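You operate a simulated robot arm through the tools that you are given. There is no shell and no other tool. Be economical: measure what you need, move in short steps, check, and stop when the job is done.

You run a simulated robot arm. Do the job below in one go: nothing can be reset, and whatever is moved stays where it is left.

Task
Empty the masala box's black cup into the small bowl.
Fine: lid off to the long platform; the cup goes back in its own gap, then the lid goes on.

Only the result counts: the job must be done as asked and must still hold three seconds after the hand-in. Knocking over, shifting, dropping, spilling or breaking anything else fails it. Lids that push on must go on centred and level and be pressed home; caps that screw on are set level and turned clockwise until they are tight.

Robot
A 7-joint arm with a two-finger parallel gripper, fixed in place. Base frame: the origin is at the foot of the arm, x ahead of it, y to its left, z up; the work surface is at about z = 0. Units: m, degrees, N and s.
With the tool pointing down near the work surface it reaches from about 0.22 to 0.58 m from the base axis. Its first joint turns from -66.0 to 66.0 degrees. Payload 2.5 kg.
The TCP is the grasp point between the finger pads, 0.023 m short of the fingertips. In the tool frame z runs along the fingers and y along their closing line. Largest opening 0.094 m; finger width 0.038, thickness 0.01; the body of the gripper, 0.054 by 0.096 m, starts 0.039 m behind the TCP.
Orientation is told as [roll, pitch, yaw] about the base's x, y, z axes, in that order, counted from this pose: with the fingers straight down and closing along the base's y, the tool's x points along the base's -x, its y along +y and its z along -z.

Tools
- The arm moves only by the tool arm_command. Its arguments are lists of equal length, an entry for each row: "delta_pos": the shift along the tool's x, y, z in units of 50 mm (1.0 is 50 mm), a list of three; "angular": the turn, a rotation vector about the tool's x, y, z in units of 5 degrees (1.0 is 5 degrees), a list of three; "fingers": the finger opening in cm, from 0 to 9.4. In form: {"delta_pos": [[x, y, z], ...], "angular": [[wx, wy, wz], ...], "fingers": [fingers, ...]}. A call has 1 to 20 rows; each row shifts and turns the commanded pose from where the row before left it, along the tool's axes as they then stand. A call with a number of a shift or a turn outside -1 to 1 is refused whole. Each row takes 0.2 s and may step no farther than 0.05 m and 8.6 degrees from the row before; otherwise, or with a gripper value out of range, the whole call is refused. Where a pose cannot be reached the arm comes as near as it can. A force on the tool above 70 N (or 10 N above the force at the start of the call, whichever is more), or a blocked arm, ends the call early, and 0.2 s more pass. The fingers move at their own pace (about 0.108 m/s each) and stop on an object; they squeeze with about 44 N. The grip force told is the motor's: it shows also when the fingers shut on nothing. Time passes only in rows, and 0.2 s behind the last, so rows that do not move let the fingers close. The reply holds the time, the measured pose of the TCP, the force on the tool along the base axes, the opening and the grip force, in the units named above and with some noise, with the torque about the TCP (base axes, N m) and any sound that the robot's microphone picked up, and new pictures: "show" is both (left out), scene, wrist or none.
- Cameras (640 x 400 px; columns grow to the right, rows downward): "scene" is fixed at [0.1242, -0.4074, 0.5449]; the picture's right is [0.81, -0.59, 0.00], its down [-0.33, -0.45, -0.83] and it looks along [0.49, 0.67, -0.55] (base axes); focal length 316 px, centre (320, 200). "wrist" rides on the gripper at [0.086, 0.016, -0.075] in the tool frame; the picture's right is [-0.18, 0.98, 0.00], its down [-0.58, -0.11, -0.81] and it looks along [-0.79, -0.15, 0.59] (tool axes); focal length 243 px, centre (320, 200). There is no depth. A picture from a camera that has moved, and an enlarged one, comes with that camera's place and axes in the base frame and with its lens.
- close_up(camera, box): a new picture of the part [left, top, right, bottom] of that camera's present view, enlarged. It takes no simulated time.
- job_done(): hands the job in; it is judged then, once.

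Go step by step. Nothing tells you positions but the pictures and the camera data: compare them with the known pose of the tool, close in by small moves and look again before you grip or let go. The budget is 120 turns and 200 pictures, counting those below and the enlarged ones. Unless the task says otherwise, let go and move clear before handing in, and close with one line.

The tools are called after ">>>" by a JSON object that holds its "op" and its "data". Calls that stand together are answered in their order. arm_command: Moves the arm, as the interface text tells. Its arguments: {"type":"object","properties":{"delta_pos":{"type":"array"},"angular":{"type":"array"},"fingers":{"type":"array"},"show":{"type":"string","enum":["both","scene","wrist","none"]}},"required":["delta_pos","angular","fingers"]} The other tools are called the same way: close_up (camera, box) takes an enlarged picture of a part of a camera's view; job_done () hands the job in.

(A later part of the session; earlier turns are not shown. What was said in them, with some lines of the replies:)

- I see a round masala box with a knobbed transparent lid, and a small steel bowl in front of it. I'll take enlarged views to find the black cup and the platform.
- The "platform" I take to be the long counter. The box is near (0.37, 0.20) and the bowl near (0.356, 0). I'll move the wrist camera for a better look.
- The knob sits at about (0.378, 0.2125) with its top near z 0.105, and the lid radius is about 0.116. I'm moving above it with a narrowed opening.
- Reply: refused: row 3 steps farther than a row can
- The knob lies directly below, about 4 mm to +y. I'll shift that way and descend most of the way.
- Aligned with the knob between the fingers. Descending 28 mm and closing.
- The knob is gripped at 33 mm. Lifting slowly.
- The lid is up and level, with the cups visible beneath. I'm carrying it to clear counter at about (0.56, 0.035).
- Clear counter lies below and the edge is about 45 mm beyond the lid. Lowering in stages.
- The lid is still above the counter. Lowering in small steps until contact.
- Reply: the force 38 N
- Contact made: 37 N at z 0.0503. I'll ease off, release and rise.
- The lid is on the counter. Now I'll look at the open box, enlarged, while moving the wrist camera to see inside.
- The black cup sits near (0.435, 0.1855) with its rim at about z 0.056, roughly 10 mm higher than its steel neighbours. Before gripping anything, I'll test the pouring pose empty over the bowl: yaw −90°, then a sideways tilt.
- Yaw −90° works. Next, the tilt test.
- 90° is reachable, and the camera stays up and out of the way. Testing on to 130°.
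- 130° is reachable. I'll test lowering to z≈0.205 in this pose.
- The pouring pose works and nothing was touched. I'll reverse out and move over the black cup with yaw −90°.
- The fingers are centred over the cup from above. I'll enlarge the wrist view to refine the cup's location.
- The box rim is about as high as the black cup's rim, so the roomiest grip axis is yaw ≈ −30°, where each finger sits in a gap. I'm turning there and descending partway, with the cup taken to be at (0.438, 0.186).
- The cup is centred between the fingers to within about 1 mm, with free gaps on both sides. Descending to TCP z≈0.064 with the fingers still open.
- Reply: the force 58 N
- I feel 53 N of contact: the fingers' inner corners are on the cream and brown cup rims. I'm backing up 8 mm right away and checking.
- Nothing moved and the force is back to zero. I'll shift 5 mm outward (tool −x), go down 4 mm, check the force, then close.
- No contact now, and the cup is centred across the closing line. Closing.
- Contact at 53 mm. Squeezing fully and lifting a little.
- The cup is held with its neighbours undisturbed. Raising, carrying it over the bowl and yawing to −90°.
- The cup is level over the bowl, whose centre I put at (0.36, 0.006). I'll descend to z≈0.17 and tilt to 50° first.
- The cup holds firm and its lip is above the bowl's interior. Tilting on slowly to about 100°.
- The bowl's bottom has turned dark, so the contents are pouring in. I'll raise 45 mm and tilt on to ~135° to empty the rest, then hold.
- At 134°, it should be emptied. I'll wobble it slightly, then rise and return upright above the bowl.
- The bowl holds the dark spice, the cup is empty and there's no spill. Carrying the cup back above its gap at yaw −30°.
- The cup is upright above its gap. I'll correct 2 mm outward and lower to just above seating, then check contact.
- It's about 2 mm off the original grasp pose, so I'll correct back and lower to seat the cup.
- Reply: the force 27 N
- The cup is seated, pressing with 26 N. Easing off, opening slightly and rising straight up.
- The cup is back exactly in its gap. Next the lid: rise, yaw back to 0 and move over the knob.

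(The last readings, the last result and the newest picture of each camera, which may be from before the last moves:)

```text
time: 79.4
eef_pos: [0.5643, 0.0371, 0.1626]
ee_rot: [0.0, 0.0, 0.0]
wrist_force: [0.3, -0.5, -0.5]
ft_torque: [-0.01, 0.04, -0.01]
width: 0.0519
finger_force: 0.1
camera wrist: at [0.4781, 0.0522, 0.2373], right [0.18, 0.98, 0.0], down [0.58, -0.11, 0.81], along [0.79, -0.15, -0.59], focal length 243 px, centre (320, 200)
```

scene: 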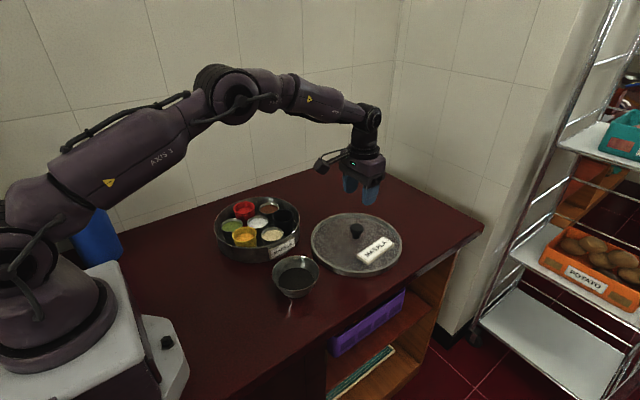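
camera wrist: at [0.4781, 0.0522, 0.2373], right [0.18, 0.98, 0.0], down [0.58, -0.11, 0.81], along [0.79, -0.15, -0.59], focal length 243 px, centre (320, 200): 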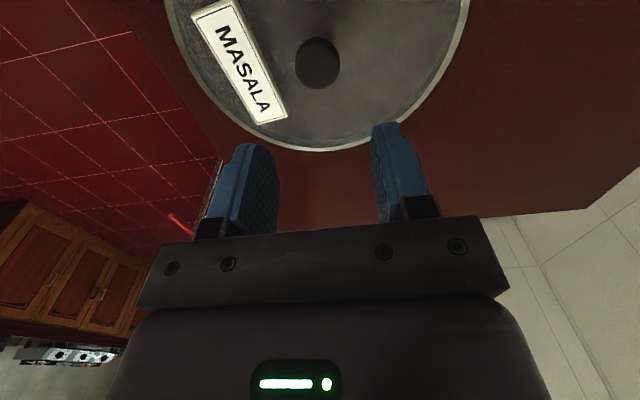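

I'm about 3 mm off the earlier pose. Correcting, then descending to z≈0.0515 and gripping the knob.

>>> {"op": "arm_command", "data": {"delta_pos": [[0.06, -0.024, 0.6], [0, 0, 0.8], [0, 0, 0.5], [0, 0, 0.32], [0, 0, 0], [0, 0, 0], [0, 0, 0], [0, 0, 0]], "angular": [[0, 0, 0], [0, 0, 0], [0, 0, 0], [0, 0, 0], [0, 0, 0], [0, 0, 0], [0, 0, 0], [0, 0, 0]], "fingers": [5.2, 5.2, 5.2, 5.2, 5.2, 2, 2, 2], "show": "wrist"}}

>>> {"op": "close_up", "data": {"camera": "scene", "box": [290, 130, 450, 290]}}

```text
time: 81.2
eef_pos: [0.5607, 0.0372, 0.0512]
ee_rot: [0.1, -0.1, 0.0]
wrist_force: [0.4, 0.7, 0.1]
ft_torque: [0.02, -0.05, -0.01]
width: 0.0325
finger_force: 43.9
camera wrist: at [0.4744, 0.0517, 0.1254], right [0.18, 0.98, 0.0], down [0.58, -0.11, 0.81], along [0.79, -0.15, -0.59], focal length 243 px, centre (320, 200)
```

wrist: 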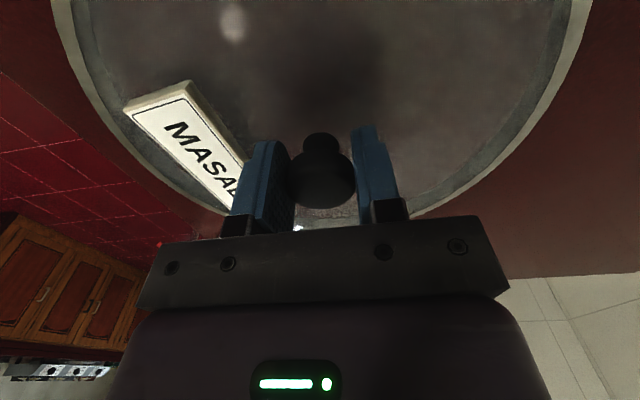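

```text
2.50 times, centred on (370, 210) of scene
camera zoom: at [0.1243, -0.4074, 0.5449], right [0.81, -0.59, 0.0], down [-0.33, -0.45, -0.83], along [0.49, 0.67, -0.55], focal length 789 px, centre (195, 175)
```

zoom: 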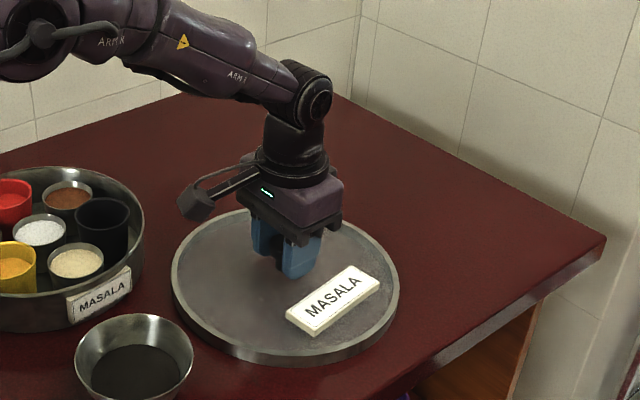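

The knob is gripped as before. Lifting, returning over the box and stopping about 20 mm above it.

>>> {"op": "arm_command", "data": {"delta_pos": [[0, 0, -0.3], [0, 0, -0.7], [0, 0, -0.7], [0, 0, -0.7], [0.612, 0.595, 0], [0.612, 0.595, 0], [0.612, 0.595, 0], [0.612, 0.595, 0], [0.612, 0.595, 0], [0.612, 0.595, 0], [0, 0, 0], [0, 0, 0.6], [0, 0, 0.5], [0, 0, 0], [0, 0, 0]], "angular": [[0, 0, 0], [0, 0, 0], [0, 0, 0], [0, 0, 0], [0, 0, 0], [0, 0, 0], [0, 0, 0], [0, 0, 0], [0, 0, 0], [0, 0, 0], [0, 0, 0], [0, 0, 0], [0, 0, 0], [0, 0, 0], [0, 0, 0]], "fingers": [2, 2, 2, 2, 2, 2, 2, 2, 2, 2, 2, 2, 2, 2, 2]}}

>>> {"op": "close_up", "data": {"camera": "scene", "box": [190, 150, 350, 290]}}

```text
time: 84.4
eef_pos: [0.3756, 0.2145, 0.1197]
ee_rot: [0.1, 0.0, 0.1]
wrist_force: [0.3, 0.2, -2.2]
ft_torque: [0.02, -0.01, -0.03]
width: 0.0327
finger_force: 43.6
camera wrist: at [0.2907, 0.2304, 0.1938], right [0.18, 0.98, 0.0], down [0.58, -0.11, 0.81], along [0.79, -0.15, -0.59], focal length 243 px, centre (320, 200)
```

scene: 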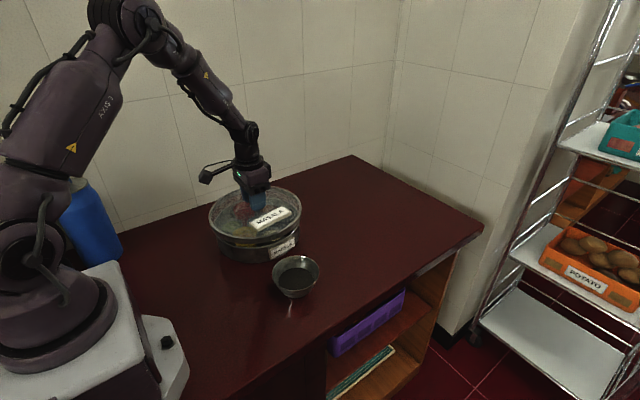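
wrist: 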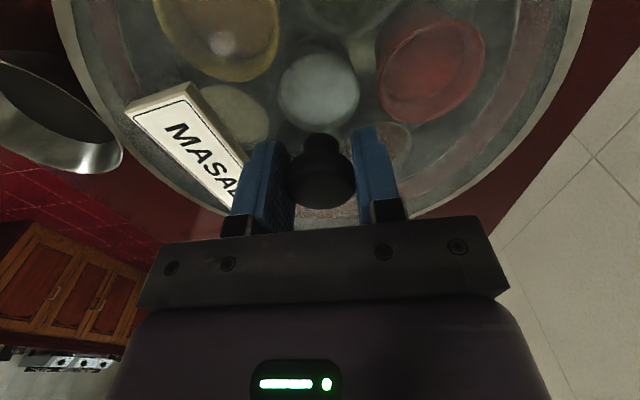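

```text
2.86 times, centred on (270, 220) of scene
camera zoom: at [0.1243, -0.4074, 0.5449], right [0.81, -0.59, 0.0], down [-0.33, -0.45, -0.83], along [0.49, 0.67, -0.55], focal length 902 px, centre (463, 143)
```

zoom: 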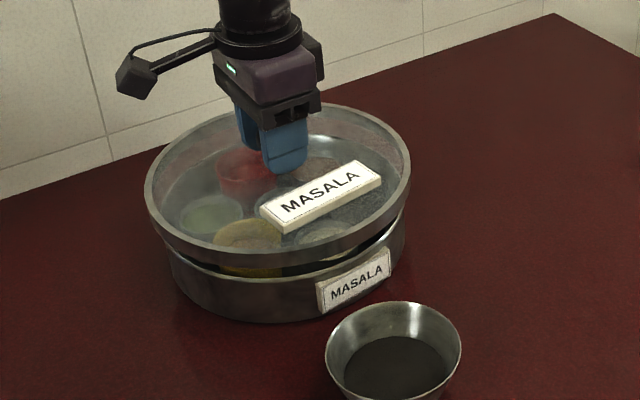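

The position matches the original closed pose to within about 0.2 mm in x and y. Lowering slowly.

>>> {"op": "arm_command", "data": {"delta_pos": [[0, 0, 0.12], [0, 0, 0.12], [0, 0, 0.08], [0, 0, 0.05], [0, 0, 0]], "angular": [[0, 0, 0], [0, 0, 0], [0, 0, 0], [0, 0, 0], [0, 0, 0]], "fingers": [2, 2, 2, 2, 2], "show": "none"}}

>>> {"op": "close_up", "data": {"camera": "scene", "box": [190, 150, 350, 290]}}

```text
time: 85.6
eef_pos: [0.3771, 0.2139, 0.0989]
ee_rot: [0.1, -0.1, -0.1]
wrist_force: [-1.0, -0.4, -1.8]
ft_torque: [0.01, -0.02, 0.01]
width: 0.0329
finger_force: 43.6
```

```text
2.86 times, centred on (270, 220) of scene
camera zoom: at [0.1243, -0.4074, 0.5449], right [0.81, -0.59, 0.0], down [-0.33, -0.45, -0.83], along [0.49, 0.67, -0.55], focal length 902 px, centre (463, 143)
```

zoom: 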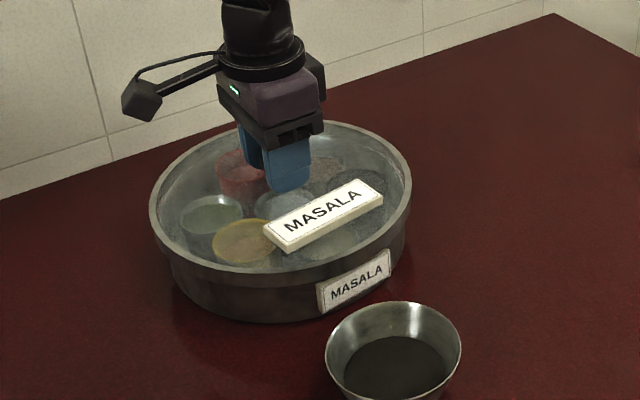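

It's engaging the rim with no force yet. About 5 mm to go, then a press.

>>> {"op": "arm_command", "data": {"delta_pos": [[0, 0, 0.04], [0, 0, 0.03], [0, 0, 0.03], [0, 0, 0.03], [0, 0, 0]], "angular": [[0, 0, 0], [0, 0, 0], [0, 0, 0], [0, 0, 0], [0, 0, 0]], "fingers": [2, 2, 2, 2, 2], "show": "wrist"}}

>>> {"op": "close_up", "data": {"camera": "scene", "box": [190, 150, 350, 290]}}

```text
time: 86.8
eef_pos: [0.3776, 0.2141, 0.0932]
ee_rot: [0.1, -0.1, 0.0]
wrist_force: [-6.4, -3.4, 26.2]
ft_torque: [-0.38, 0.62, -0.11]
width: 0.0329
finger_force: 44.4
camera wrist: at [0.2912, 0.2295, 0.1688], right [0.18, 0.98, 0.0], down [0.58, -0.11, 0.81], along [0.79, -0.15, -0.59], focal length 243 px, centre (320, 200)
```

wrist: 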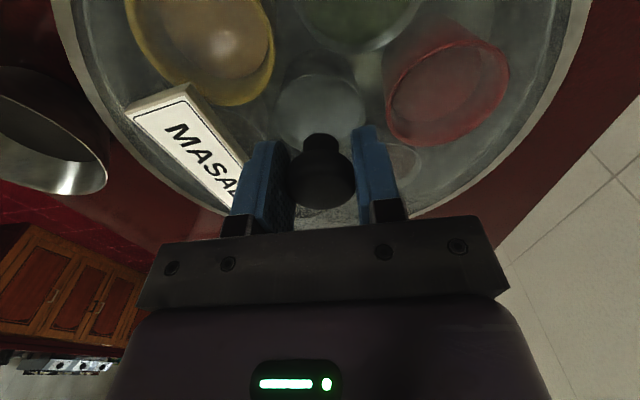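

```text
2.86 times, centred on (270, 220) of scene
camera zoom: at [0.1241, -0.4075, 0.5449], right [0.81, -0.59, 0.0], down [-0.33, -0.45, -0.83], along [0.49, 0.67, -0.55], focal length 902 px, centre (463, 143)
```

zoom: 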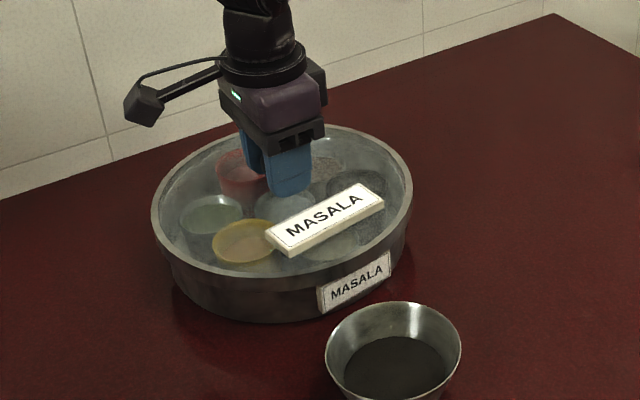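

Seated with 26 N at the original height. Pressing slightly further to be sure it's home.

>>> {"op": "arm_command", "data": {"delta_pos": [[0, 0, 0.02], [0, 0, 0.02], [0, 0, 0]], "angular": [[0, 0, 0], [0, 0, 0], [0, 0, 0]], "fingers": [2, 2, 2], "show": "none"}}

```text
time: 87.6
eef_pos: [0.379, 0.2145, 0.0925]
ee_rot: [0.3, -0.3, 0.0]
wrist_force: [-3.6, -5.0, 35.6]
ft_torque: [-0.28, -0.01, -0.18]
width: 0.0328
finger_force: 43.8
```

>>> {"op": "arm_command", "data": {"delta_pos": [[0, 0, 0.03], [0, 0, 0.03], [0, 0, 0]], "angular": [[0, 0, 0], [0, 0, 0], [0, 0, 0]], "fingers": [2, 2, 2], "show": "none"}}

>>> {"op": "close_up", "data": {"camera": "scene", "box": [190, 150, 350, 290]}}

```text
time: 88.4
eef_pos: [0.377, 0.2151, 0.0905]
ee_rot: [0.2, -0.4, 0.1]
wrist_force: [1.2, -5.0, 36.8]
ft_torque: [-0.46, -0.2, -0.16]
width: 0.0326
finger_force: 43.8
```

```text
2.86 times, centred on (270, 220) of scene
camera zoom: at [0.1241, -0.4075, 0.5449], right [0.81, -0.59, 0.0], down [-0.33, -0.45, -0.83], along [0.49, 0.67, -0.55], focal length 902 px, centre (463, 143)
```

zoom: 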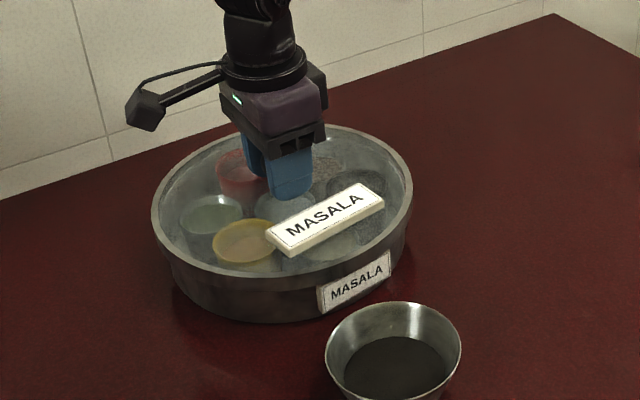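

Force holds steady at 37 N. I'll ease off, release and rise, then look.

>>> {"op": "arm_command", "data": {"delta_pos": [[0, 0, -0.06], [0, 0, 0], [0, 0, 0], [0, 0, -0.2], [0, 0, -0.6], [0, 0, -0.6], [0, 0, 0]], "angular": [[0, 0, 0], [0, 0, 0], [0, 0, 0], [0, 0, 0], [0, 0, 0], [0, 0, 0], [0, 0, 0]], "fingers": [2, 5.2, 5.2, 5.2, 5.2, 5.2, 5.2], "show": "wrist"}}

>>> {"op": "close_up", "data": {"camera": "scene", "box": [190, 170, 350, 310]}}

```text
time: 90.0
eef_pos: [0.3737, 0.2126, 0.1604]
ee_rot: [0.0, -0.1, -0.1]
wrist_force: [0.2, 0.0, -0.1]
ft_torque: [0.01, -0.02, 0.02]
width: 0.0519
finger_force: 0.0
camera wrist: at [0.2881, 0.2289, 0.2355], right [0.18, 0.98, 0.0], down [0.58, -0.11, 0.81], along [0.79, -0.15, -0.59], focal length 243 px, centre (320, 200)
```

wrist: 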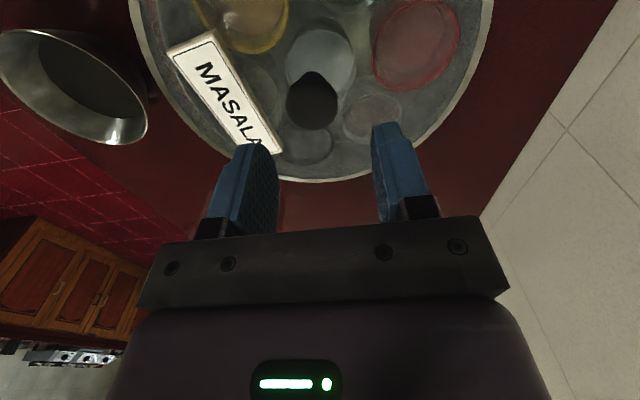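

```text
2.86 times, centred on (270, 240) of scene
camera zoom: at [0.1242, -0.4074, 0.5449], right [0.81, -0.59, 0.0], down [-0.33, -0.45, -0.83], along [0.49, 0.67, -0.55], focal length 902 px, centre (463, 86)
```

zoom: 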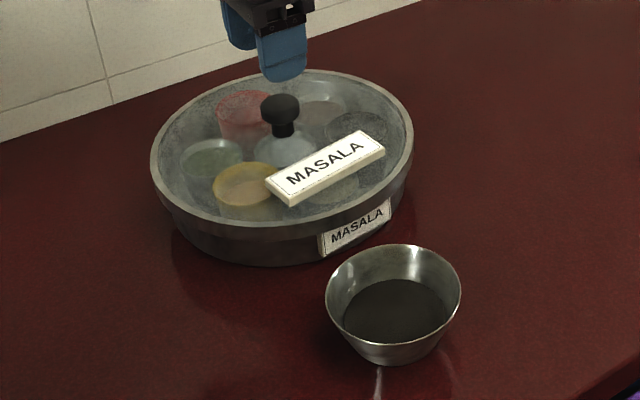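

The lid looks seated. I'll enlarge both edges to check that it's level and centred.

>>> {"op": "close_up", "data": {"camera": "scene", "box": [200, 185, 310, 270]}}

>>> {"op": "close_up", "data": {"camera": "scene", "box": [205, 215, 255, 265]}}

>>> {"op": "close_up", "data": {"camera": "scene", "box": [265, 205, 315, 265]}}

```text
4.71 times, centred on (255, 228) of scene
camera zoom: at [0.1242, -0.4074, 0.5449], right [0.81, -0.59, 0.0], down [-0.33, -0.45, -0.83], along [0.49, 0.67, -0.55], focal length 1486 px, centre (626, 71)
```

zoom: 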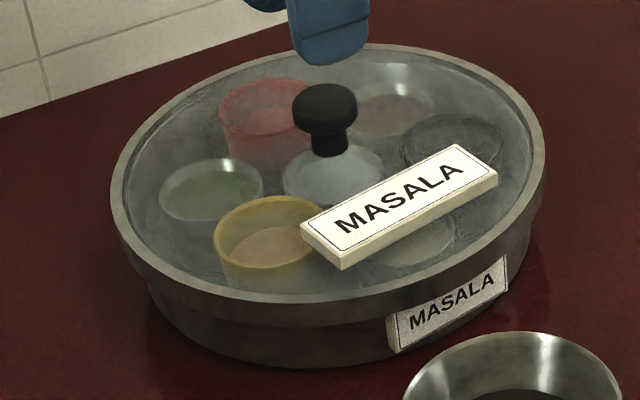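

```text
8.00 times, centred on (230, 240) of scene
camera zoom: at [0.1242, -0.4074, 0.5449], right [0.81, -0.59, 0.0], down [-0.33, -0.45, -0.83], along [0.49, 0.67, -0.55], focal length 2526 px, centre (1040, -120)
```

zoom: 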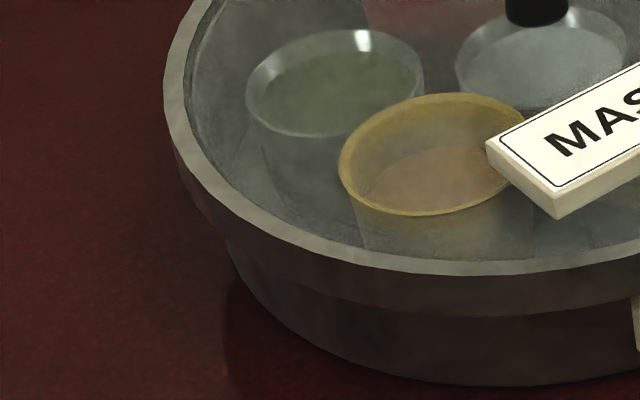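

```text
6.67 times, centred on (290, 235) of scene
camera zoom: at [0.1242, -0.4074, 0.5449], right [0.81, -0.59, 0.0], down [-0.33, -0.45, -0.83], along [0.49, 0.67, -0.55], focal length 2105 px, centre (520, -33)
```

zoom: 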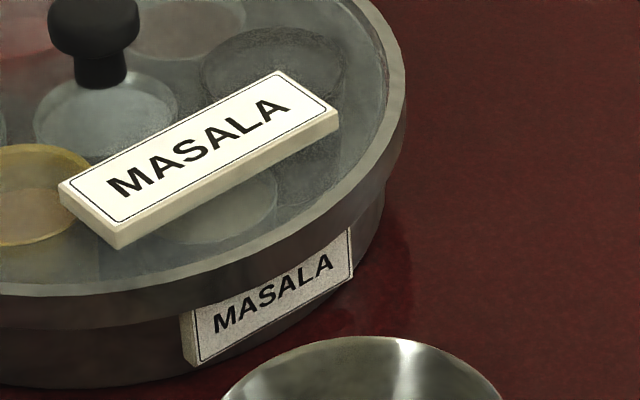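

It looks level and centred. To be sure it's home, I'll press the knob's top with closed fingers.

>>> {"op": "arm_command", "data": {"delta_pos": [[-0.05, 0.025, 0], [0, 0, 0], [0, 0, 0.25], [0, 0, 0.2], [0, 0, 0.08], [0, 0, 0.06], [0, 0, 0.06], [0, 0, 0.06], [0, 0, 0]], "angular": [[0, 0, 0], [0, 0, 0], [0, 0, 0], [0, 0, 0], [0, 0, 0], [0, 0, 0], [0, 0, 0], [0, 0, 0], [0, 0, 0]], "fingers": [0, 0, 0, 0, 0, 0, 0, 0, 0], "show": "wrist"}}

>>> {"op": "close_up", "data": {"camera": "scene", "box": [190, 150, 350, 290]}}

```text
time: 92.0
eef_pos: [0.3777, 0.2159, 0.1255]
ee_rot: [-0.1, 0.0, 0.1]
wrist_force: [-0.4, 0.5, -0.7]
ft_torque: [0.02, -0.01, -0.04]
width: 0.0
finger_force: 42.2
camera wrist: at [0.2929, 0.2306, 0.1998], right [0.18, 0.98, 0.0], down [0.58, -0.11, 0.81], along [0.79, -0.15, -0.59], focal length 243 px, centre (320, 200)
```

wrist: 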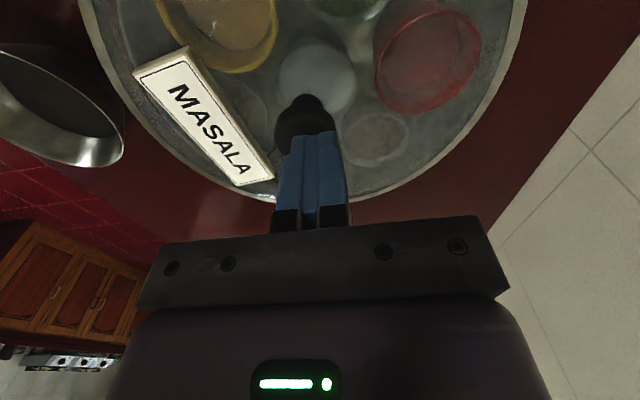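

```text
2.86 times, centred on (270, 220) of scene
camera zoom: at [0.1242, -0.4074, 0.5449], right [0.81, -0.59, 0.0], down [-0.33, -0.45, -0.83], along [0.49, 0.67, -0.55], focal length 902 px, centre (463, 143)
```

zoom: 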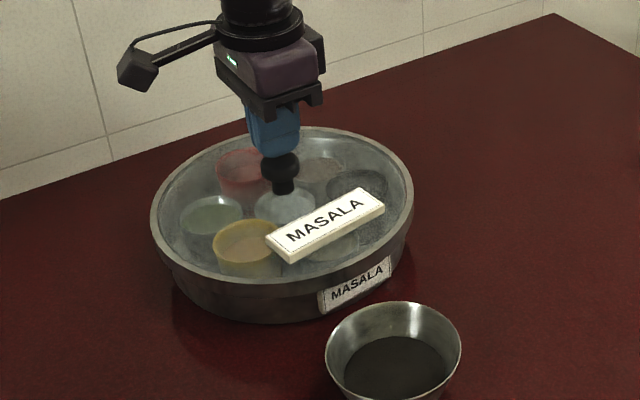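

The knob appears a few mm to −y of where it was. Before pressing, I'll go back to the initial viewpoint and compare directly with the first picture.

>>> {"op": "arm_command", "data": {"delta_pos": [[0, 0, -0.9], [0, 0, -0.9], [0, 0, -0.9], [0, 0, -0.9], [0.84, -0.25, -0.18], [0.84, -0.25, -0.18], [0.84, -0.25, -0.2], [0, 0, 0]], "angular": [[0, 0, 0], [0, 0, 0], [0, 0, 0], [0, 0, 0], [0, 0, 0], [0, 0, 0], [0, 0, 0], [0, 0, 0]], "fingers": [9.4, 9.4, 9.4, 9.4, 9.4, 9.4, 9.4, 9.4], "show": "wrist"}}

>>> {"op": "close_up", "data": {"camera": "wrist", "box": [270, 0, 462, 160]}}

>>> {"op": "close_up", "data": {"camera": "scene", "box": [190, 170, 350, 310]}}

```text
time: 93.8
eef_pos: [0.2537, 0.1759, 0.3322]
ee_rot: [0.0, 0.1, -0.1]
wrist_force: [-0.2, 0.4, 0.2]
ft_torque: [-0.01, 0.0, -0.03]
width: 0.094
finger_force: 0.1
camera wrist: at [0.1676, 0.1923, 0.4068], right [0.18, 0.98, 0.0], down [0.58, -0.11, 0.81], along [0.79, -0.15, -0.59], focal length 243 px, centre (320, 200)
```

wrist: 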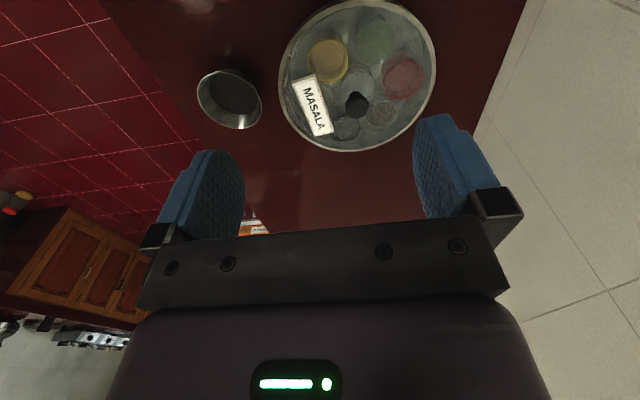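

```text
2.50 times, centred on (366, 80) of wrist
camera zoom: at [0.1676, 0.1923, 0.4068], right [0.18, 0.98, 0.0], down [0.58, -0.11, 0.81], along [0.79, -0.15, -0.59], focal length 606 px, centre (205, 500)
```

zoom: 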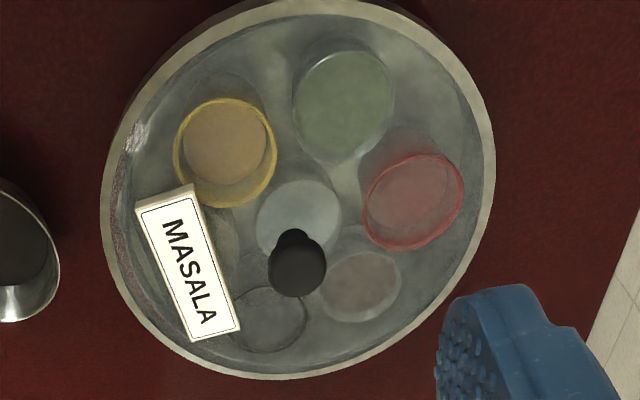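

```text
2.86 times, centred on (270, 240) of scene
camera zoom: at [0.1242, -0.4074, 0.5449], right [0.81, -0.59, 0.0], down [-0.33, -0.45, -0.83], along [0.49, 0.67, -0.55], focal length 902 px, centre (463, 86)
```

zoom: 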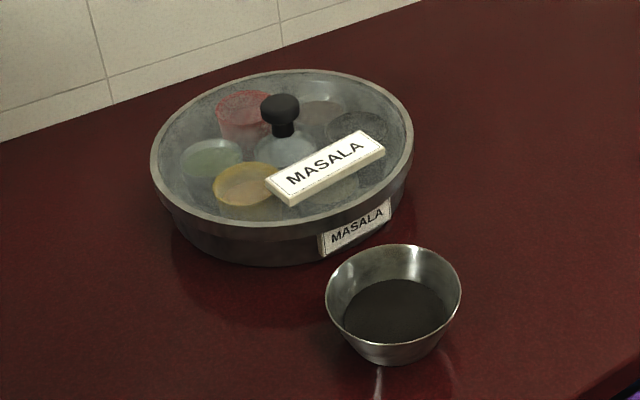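

Comparing the pictures, the lid is level but slid about 5 mm towards −y (and a few degrees in yaw) on release, so it isn't centred. I'll regrip it, lift it slightly, re-centre, and this time release without lifting first.

>>> {"op": "arm_command", "data": {"delta_pos": [[-0.81, 0.216, 0.3], [-0.81, 0.216, 0.3], [-0.8, 0.216, 0.3], [0, 0, 0.8], [0, 0, 0.8], [0, 0, 0.7], [0, 0, 0]], "angular": [[0, 0, 0], [0, 0, 0], [0, 0, 0], [0, 0, 0], [0, 0, 0], [0, 0, 0], [0, 0, 0]], "fingers": [5.2, 5.2, 5.2, 5.2, 5.2, 5.2, 5.2], "show": "wrist"}}

```text
time: 95.4
eef_pos: [0.3729, 0.2089, 0.1743]
ee_rot: [0.1, 0.0, -0.1]
wrist_force: [-0.7, -0.1, -0.8]
ft_torque: [0.0, 0.01, 0.0]
width: 0.052
finger_force: 0.0
camera wrist: at [0.2868, 0.224, 0.249], right [0.18, 0.98, 0.0], down [0.58, -0.11, 0.81], along [0.79, -0.15, -0.59], focal length 243 px, centre (320, 200)
```

wrist: 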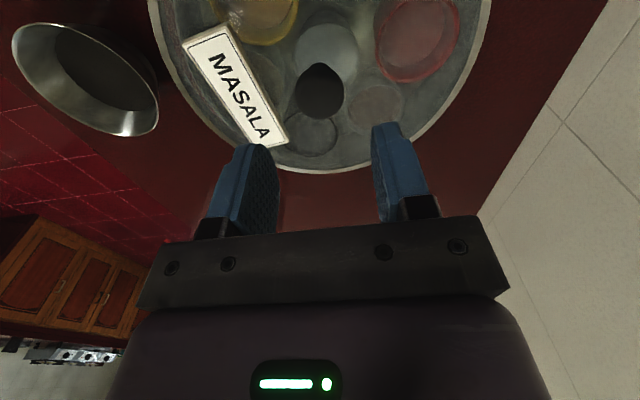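

The knob is centred between the fingers. Descending to the earlier grip height and closing.

>>> {"op": "arm_command", "data": {"delta_pos": [[-0.04, 0.01, 0.6], [0, 0, 0.5], [0, 0, 0.3], [0, 0, 0.17], [0, 0, 0], [0, 0, 0], [0, 0, 0], [0, 0, 0]], "angular": [[0, 0, 0], [0, 0, 0], [0, 0, 0], [0, 0, 0], [0, 0, 0], [0, 0, 0], [0, 0, 0], [0, 0, 0]], "fingers": [5.2, 5.2, 5.2, 5.2, 5.2, 2, 2, 2], "show": "wrist"}}

```text
time: 97.2
eef_pos: [0.3738, 0.211, 0.096]
ee_rot: [0.1, 0.0, 0.0]
wrist_force: [0.7, 0.8, 0.2]
ft_torque: [0.02, -0.01, 0.02]
width: 0.0329
finger_force: 44.1
camera wrist: at [0.2882, 0.2259, 0.1698], right [0.18, 0.98, 0.0], down [0.58, -0.11, 0.81], along [0.79, -0.15, -0.59], focal length 243 px, centre (320, 200)
```

wrist: 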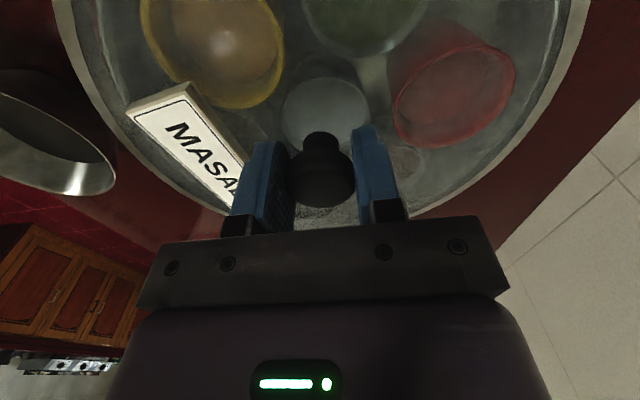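

Gripped. Lifting 15 mm, shifting (+2.5, +4.3) mm and undoing about 2° of yaw, then checking.

>>> {"op": "arm_command", "data": {"delta_pos": [[0, 0, -0.1], [0, 0, -0.2], [-0.05, 0.086, 0], [0, 0, 0], [0, 0, 0]], "angular": [[0, 0, 0], [0, 0, 0], [0, 0, 0.4], [0, 0, 0], [0, 0, 0]], "fingers": [2, 2, 2, 2, 2], "show": "wrist"}}

>>> {"op": "close_up", "data": {"camera": "scene", "box": [190, 150, 350, 290]}}

```text
time: 98.4
eef_pos: [0.3767, 0.2157, 0.1107]
ee_rot: [0.1, 0.0, -2.0]
wrist_force: [0.5, -0.8, -1.2]
ft_torque: [0.03, 0.0, 0.0]
width: 0.0326
finger_force: 44.3
camera wrist: at [0.2924, 0.2328, 0.1852], right [0.22, 0.98, 0.0], down [0.58, -0.13, 0.81], along [0.79, -0.18, -0.59], focal length 243 px, centre (320, 200)
```

wrist: 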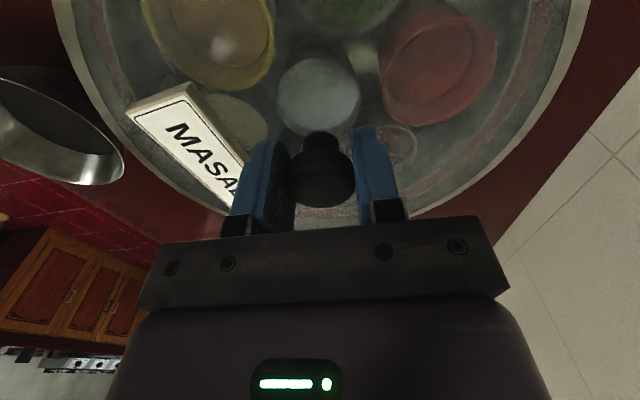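

```text
2.86 times, centred on (270, 220) of scene
camera zoom: at [0.1243, -0.4074, 0.5449], right [0.81, -0.59, 0.0], down [-0.33, -0.45, -0.83], along [0.49, 0.67, -0.55], focal length 902 px, centre (463, 143)
```

zoom: 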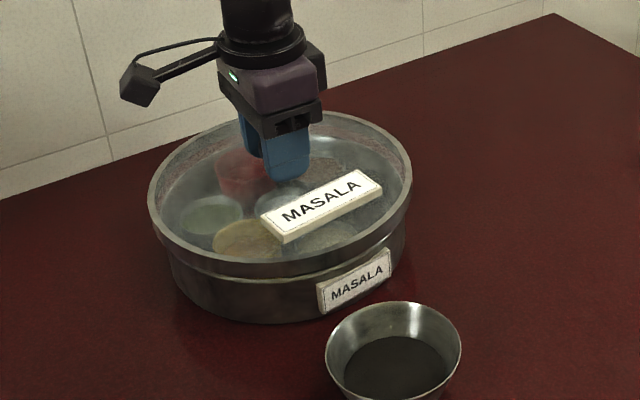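

Nearly there, about 1 mm over in x. Correcting and lowering gently to just touch.

>>> {"op": "arm_command", "data": {"delta_pos": [[0.024, 0.008, 0], [0, 0, 0.1], [0, 0, 0.1], [0, 0, 0.06], [0, 0, 0.04], [0, 0, 0]], "angular": [[0, 0, 0], [0, 0, 0], [0, 0, 0], [0, 0, 0], [0, 0, 0], [0, 0, 0]], "fingers": [2, 2, 2, 2, 2, 2], "show": "wrist"}}

```text
time: 99.8
eef_pos: [0.3766, 0.2159, 0.0954]
ee_rot: [0.0, -0.1, -2.1]
wrist_force: [-3.5, -1.3, 12.3]
ft_torque: [-0.27, 0.26, -0.14]
width: 0.0326
finger_force: 44.0
camera wrist: at [0.2917, 0.2335, 0.1697], right [0.22, 0.98, 0.0], down [0.58, -0.13, 0.81], along [0.79, -0.18, -0.59], focal length 243 px, centre (320, 200)
```

wrist: 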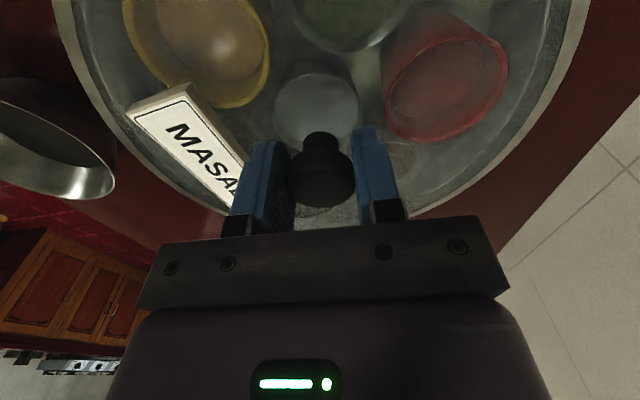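

Contact at 12 N in the right spot. Opening without moving, then rising straight up and checking.

>>> {"op": "arm_command", "data": {"delta_pos": [[0, 0, 0], [0, 0, 0], [0, 0, 0], [0, 0, -0.3], [0, 0, -0.6], [0, 0, -0.4], [0, 0, 0]], "angular": [[0, 0, 0], [0, 0, 0], [0, 0, 0], [0, 0, 0], [0, 0, 0], [0, 0, 0], [0, 0, 0]], "fingers": [5.0, 5.0, 5.0, 5.0, 5.0, 5.0, 5.0], "show": "wrist"}}

>>> {"op": "close_up", "data": {"camera": "scene", "box": [190, 170, 350, 310]}}

```text
time: 101.4
eef_pos: [0.3747, 0.2146, 0.1595]
ee_rot: [0.0, 0.0, -2.0]
wrist_force: [1.1, -0.5, 0.6]
ft_torque: [0.01, 0.0, 0.01]
width: 0.0501
finger_force: 0.1
camera wrist: at [0.2895, 0.2329, 0.2344], right [0.22, 0.98, 0.0], down [0.58, -0.13, 0.81], along [0.79, -0.18, -0.59], focal length 243 px, centre (320, 200)
```

wrist: 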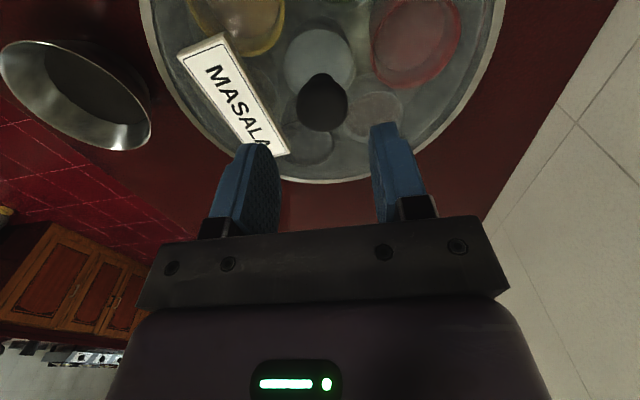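

```text
2.86 times, centred on (270, 240) of scene
camera zoom: at [0.1242, -0.4074, 0.5449], right [0.81, -0.59, 0.0], down [-0.33, -0.45, -0.83], along [0.49, 0.67, -0.55], focal length 902 px, centre (463, 86)
```

zoom: 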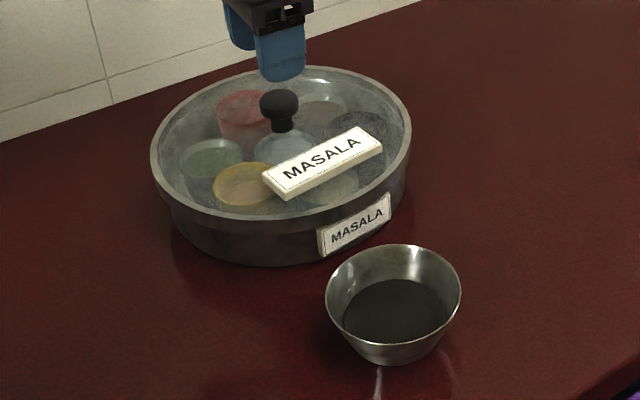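

Now the lid outline matches the very first picture. I'll press down on the knob top with closed fingers, vertically.

>>> {"op": "arm_command", "data": {"delta_pos": [[-0.05, 0, 0], [0, 0, 0], [0, 0, 0.3], [0, 0, 0.3], [0, 0, 0.1], [0, 0, 0], [0, 0, 0]], "angular": [[0, 0, 0], [0, 0, 0], [0, 0, 0], [0, 0, 0], [0, 0, 0], [0, 0, 0], [0, 0, 0]], "fingers": [0, 0, 0, 0, 0, 0, 0], "show": "wrist"}}

>>> {"op": "arm_command", "data": {"delta_pos": [[0, 0, 0.04], [0, 0, 0.04], [0, 0, 0.04], [0, 0, 0]], "angular": [[0, 0, 0], [0, 0, 0], [0, 0, 0], [0, 0, 0]], "fingers": [0, 0, 0, 0], "show": "none"}}

```text
time: 103.0
eef_pos: [0.3794, 0.2172, 0.125]
ee_rot: [-0.1, 0.0, -2.0]
wrist_force: [-0.2, 0.5, -0.6]
ft_torque: [0.0, 0.04, -0.03]
width: 0.0002
finger_force: 42.2
camera wrist: at [0.2942, 0.2339, 0.1994], right [0.22, 0.98, 0.0], down [0.58, -0.13, 0.81], along [0.79, -0.18, -0.59], focal length 243 px, centre (320, 200)
```

wrist: 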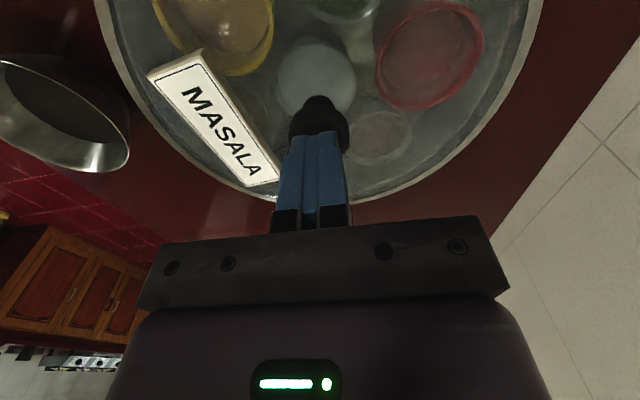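

```text
time: 104.0
eef_pos: [0.3799, 0.2156, 0.121]
ee_rot: [0.2, -0.3, -2.0]
wrist_force: [-13.6, -6.3, 46.0]
ft_torque: [-0.11, 0.7, 0.01]
width: 0.0
finger_force: 42.6
```

Pressed with 46 N and firmly stopped. Rising and checking from the first viewpoint.

>>> {"op": "arm_command", "data": {"delta_pos": [[0, 0, -0.3], [0, 0, -0.9], [0, 0, -0.9], [0, 0, -0.9], [0, 0, -0.7], [0.84, -0.25, -0.18], [0.84, -0.25, -0.18], [0.84, -0.25, -0.2], [0, 0, 0]], "angular": [[0, 0, 0], [0, 0, 0], [0, 0, 0], [0, 0, 0], [0, 0, -0.4], [0, 0, 0], [0, 0, 0], [0, 0, 0], [0, 0, 0]], "fingers": [0, 0, 5, 9.4, 9.4, 9.4, 9.4, 9.4, 9.4], "show": "scene"}}

>>> {"op": "close_up", "data": {"camera": "wrist", "box": [270, 0, 462, 160]}}

>>> {"op": "close_up", "data": {"camera": "scene", "box": [190, 170, 350, 310]}}

```text
time: 106.0
eef_pos: [0.256, 0.177, 0.3314]
ee_rot: [0.0, 0.0, 0.0]
wrist_force: [0.2, -0.3, 0.1]
ft_torque: [0.0, 0.0, 0.0]
width: 0.0941
finger_force: 0.1
```

scene: 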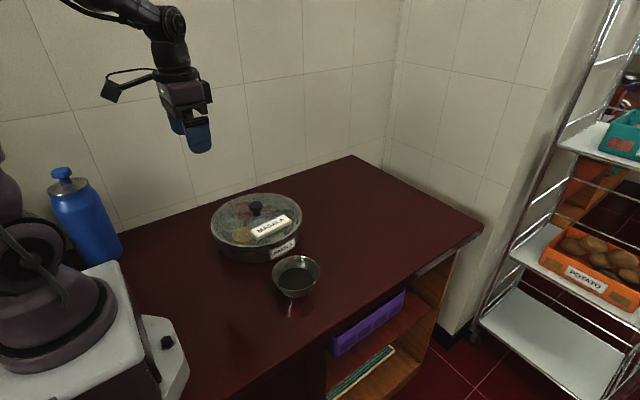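

```text
2.50 times, centred on (366, 80) of wrist
camera zoom: at [0.17, 0.1916, 0.4063], right [0.18, 0.98, 0.0], down [0.58, -0.11, 0.81], along [0.79, -0.15, -0.59], focal length 606 px, centre (205, 500)
```

zoom: 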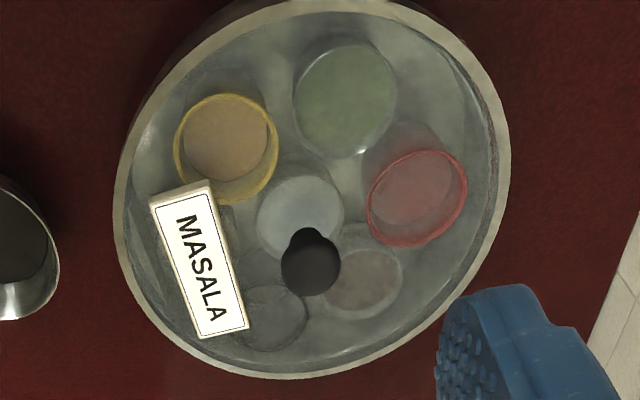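

```text
2.86 times, centred on (270, 240) of scene
camera zoom: at [0.1242, -0.4074, 0.5449], right [0.81, -0.59, 0.0], down [-0.33, -0.45, -0.83], along [0.49, 0.67, -0.55], focal length 902 px, centre (463, 86)
```

zoom: 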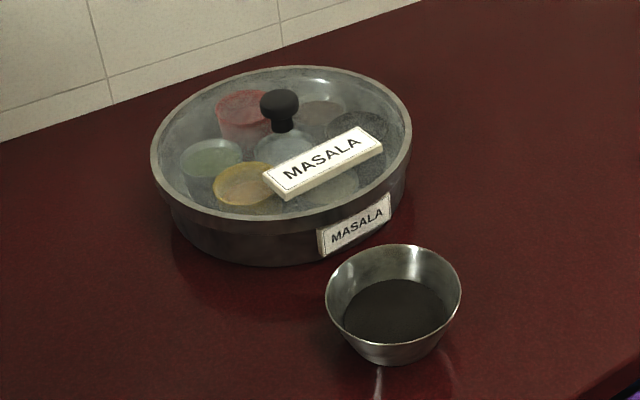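

The lid is level, pressed home and within about 1–2 mm of where it first sat. The spice is in the bowl, nothing else has shifted, and the arm is clear.

>>> {"op": "job_done", "data": {}}

```text
The job is handed in.
```

I emptied the black cup into the small bowl with no visible spill and put the cup back in its own gap. The lid is back on the masala box, level and pressed home, centred to within about 2 mm by the pictures.
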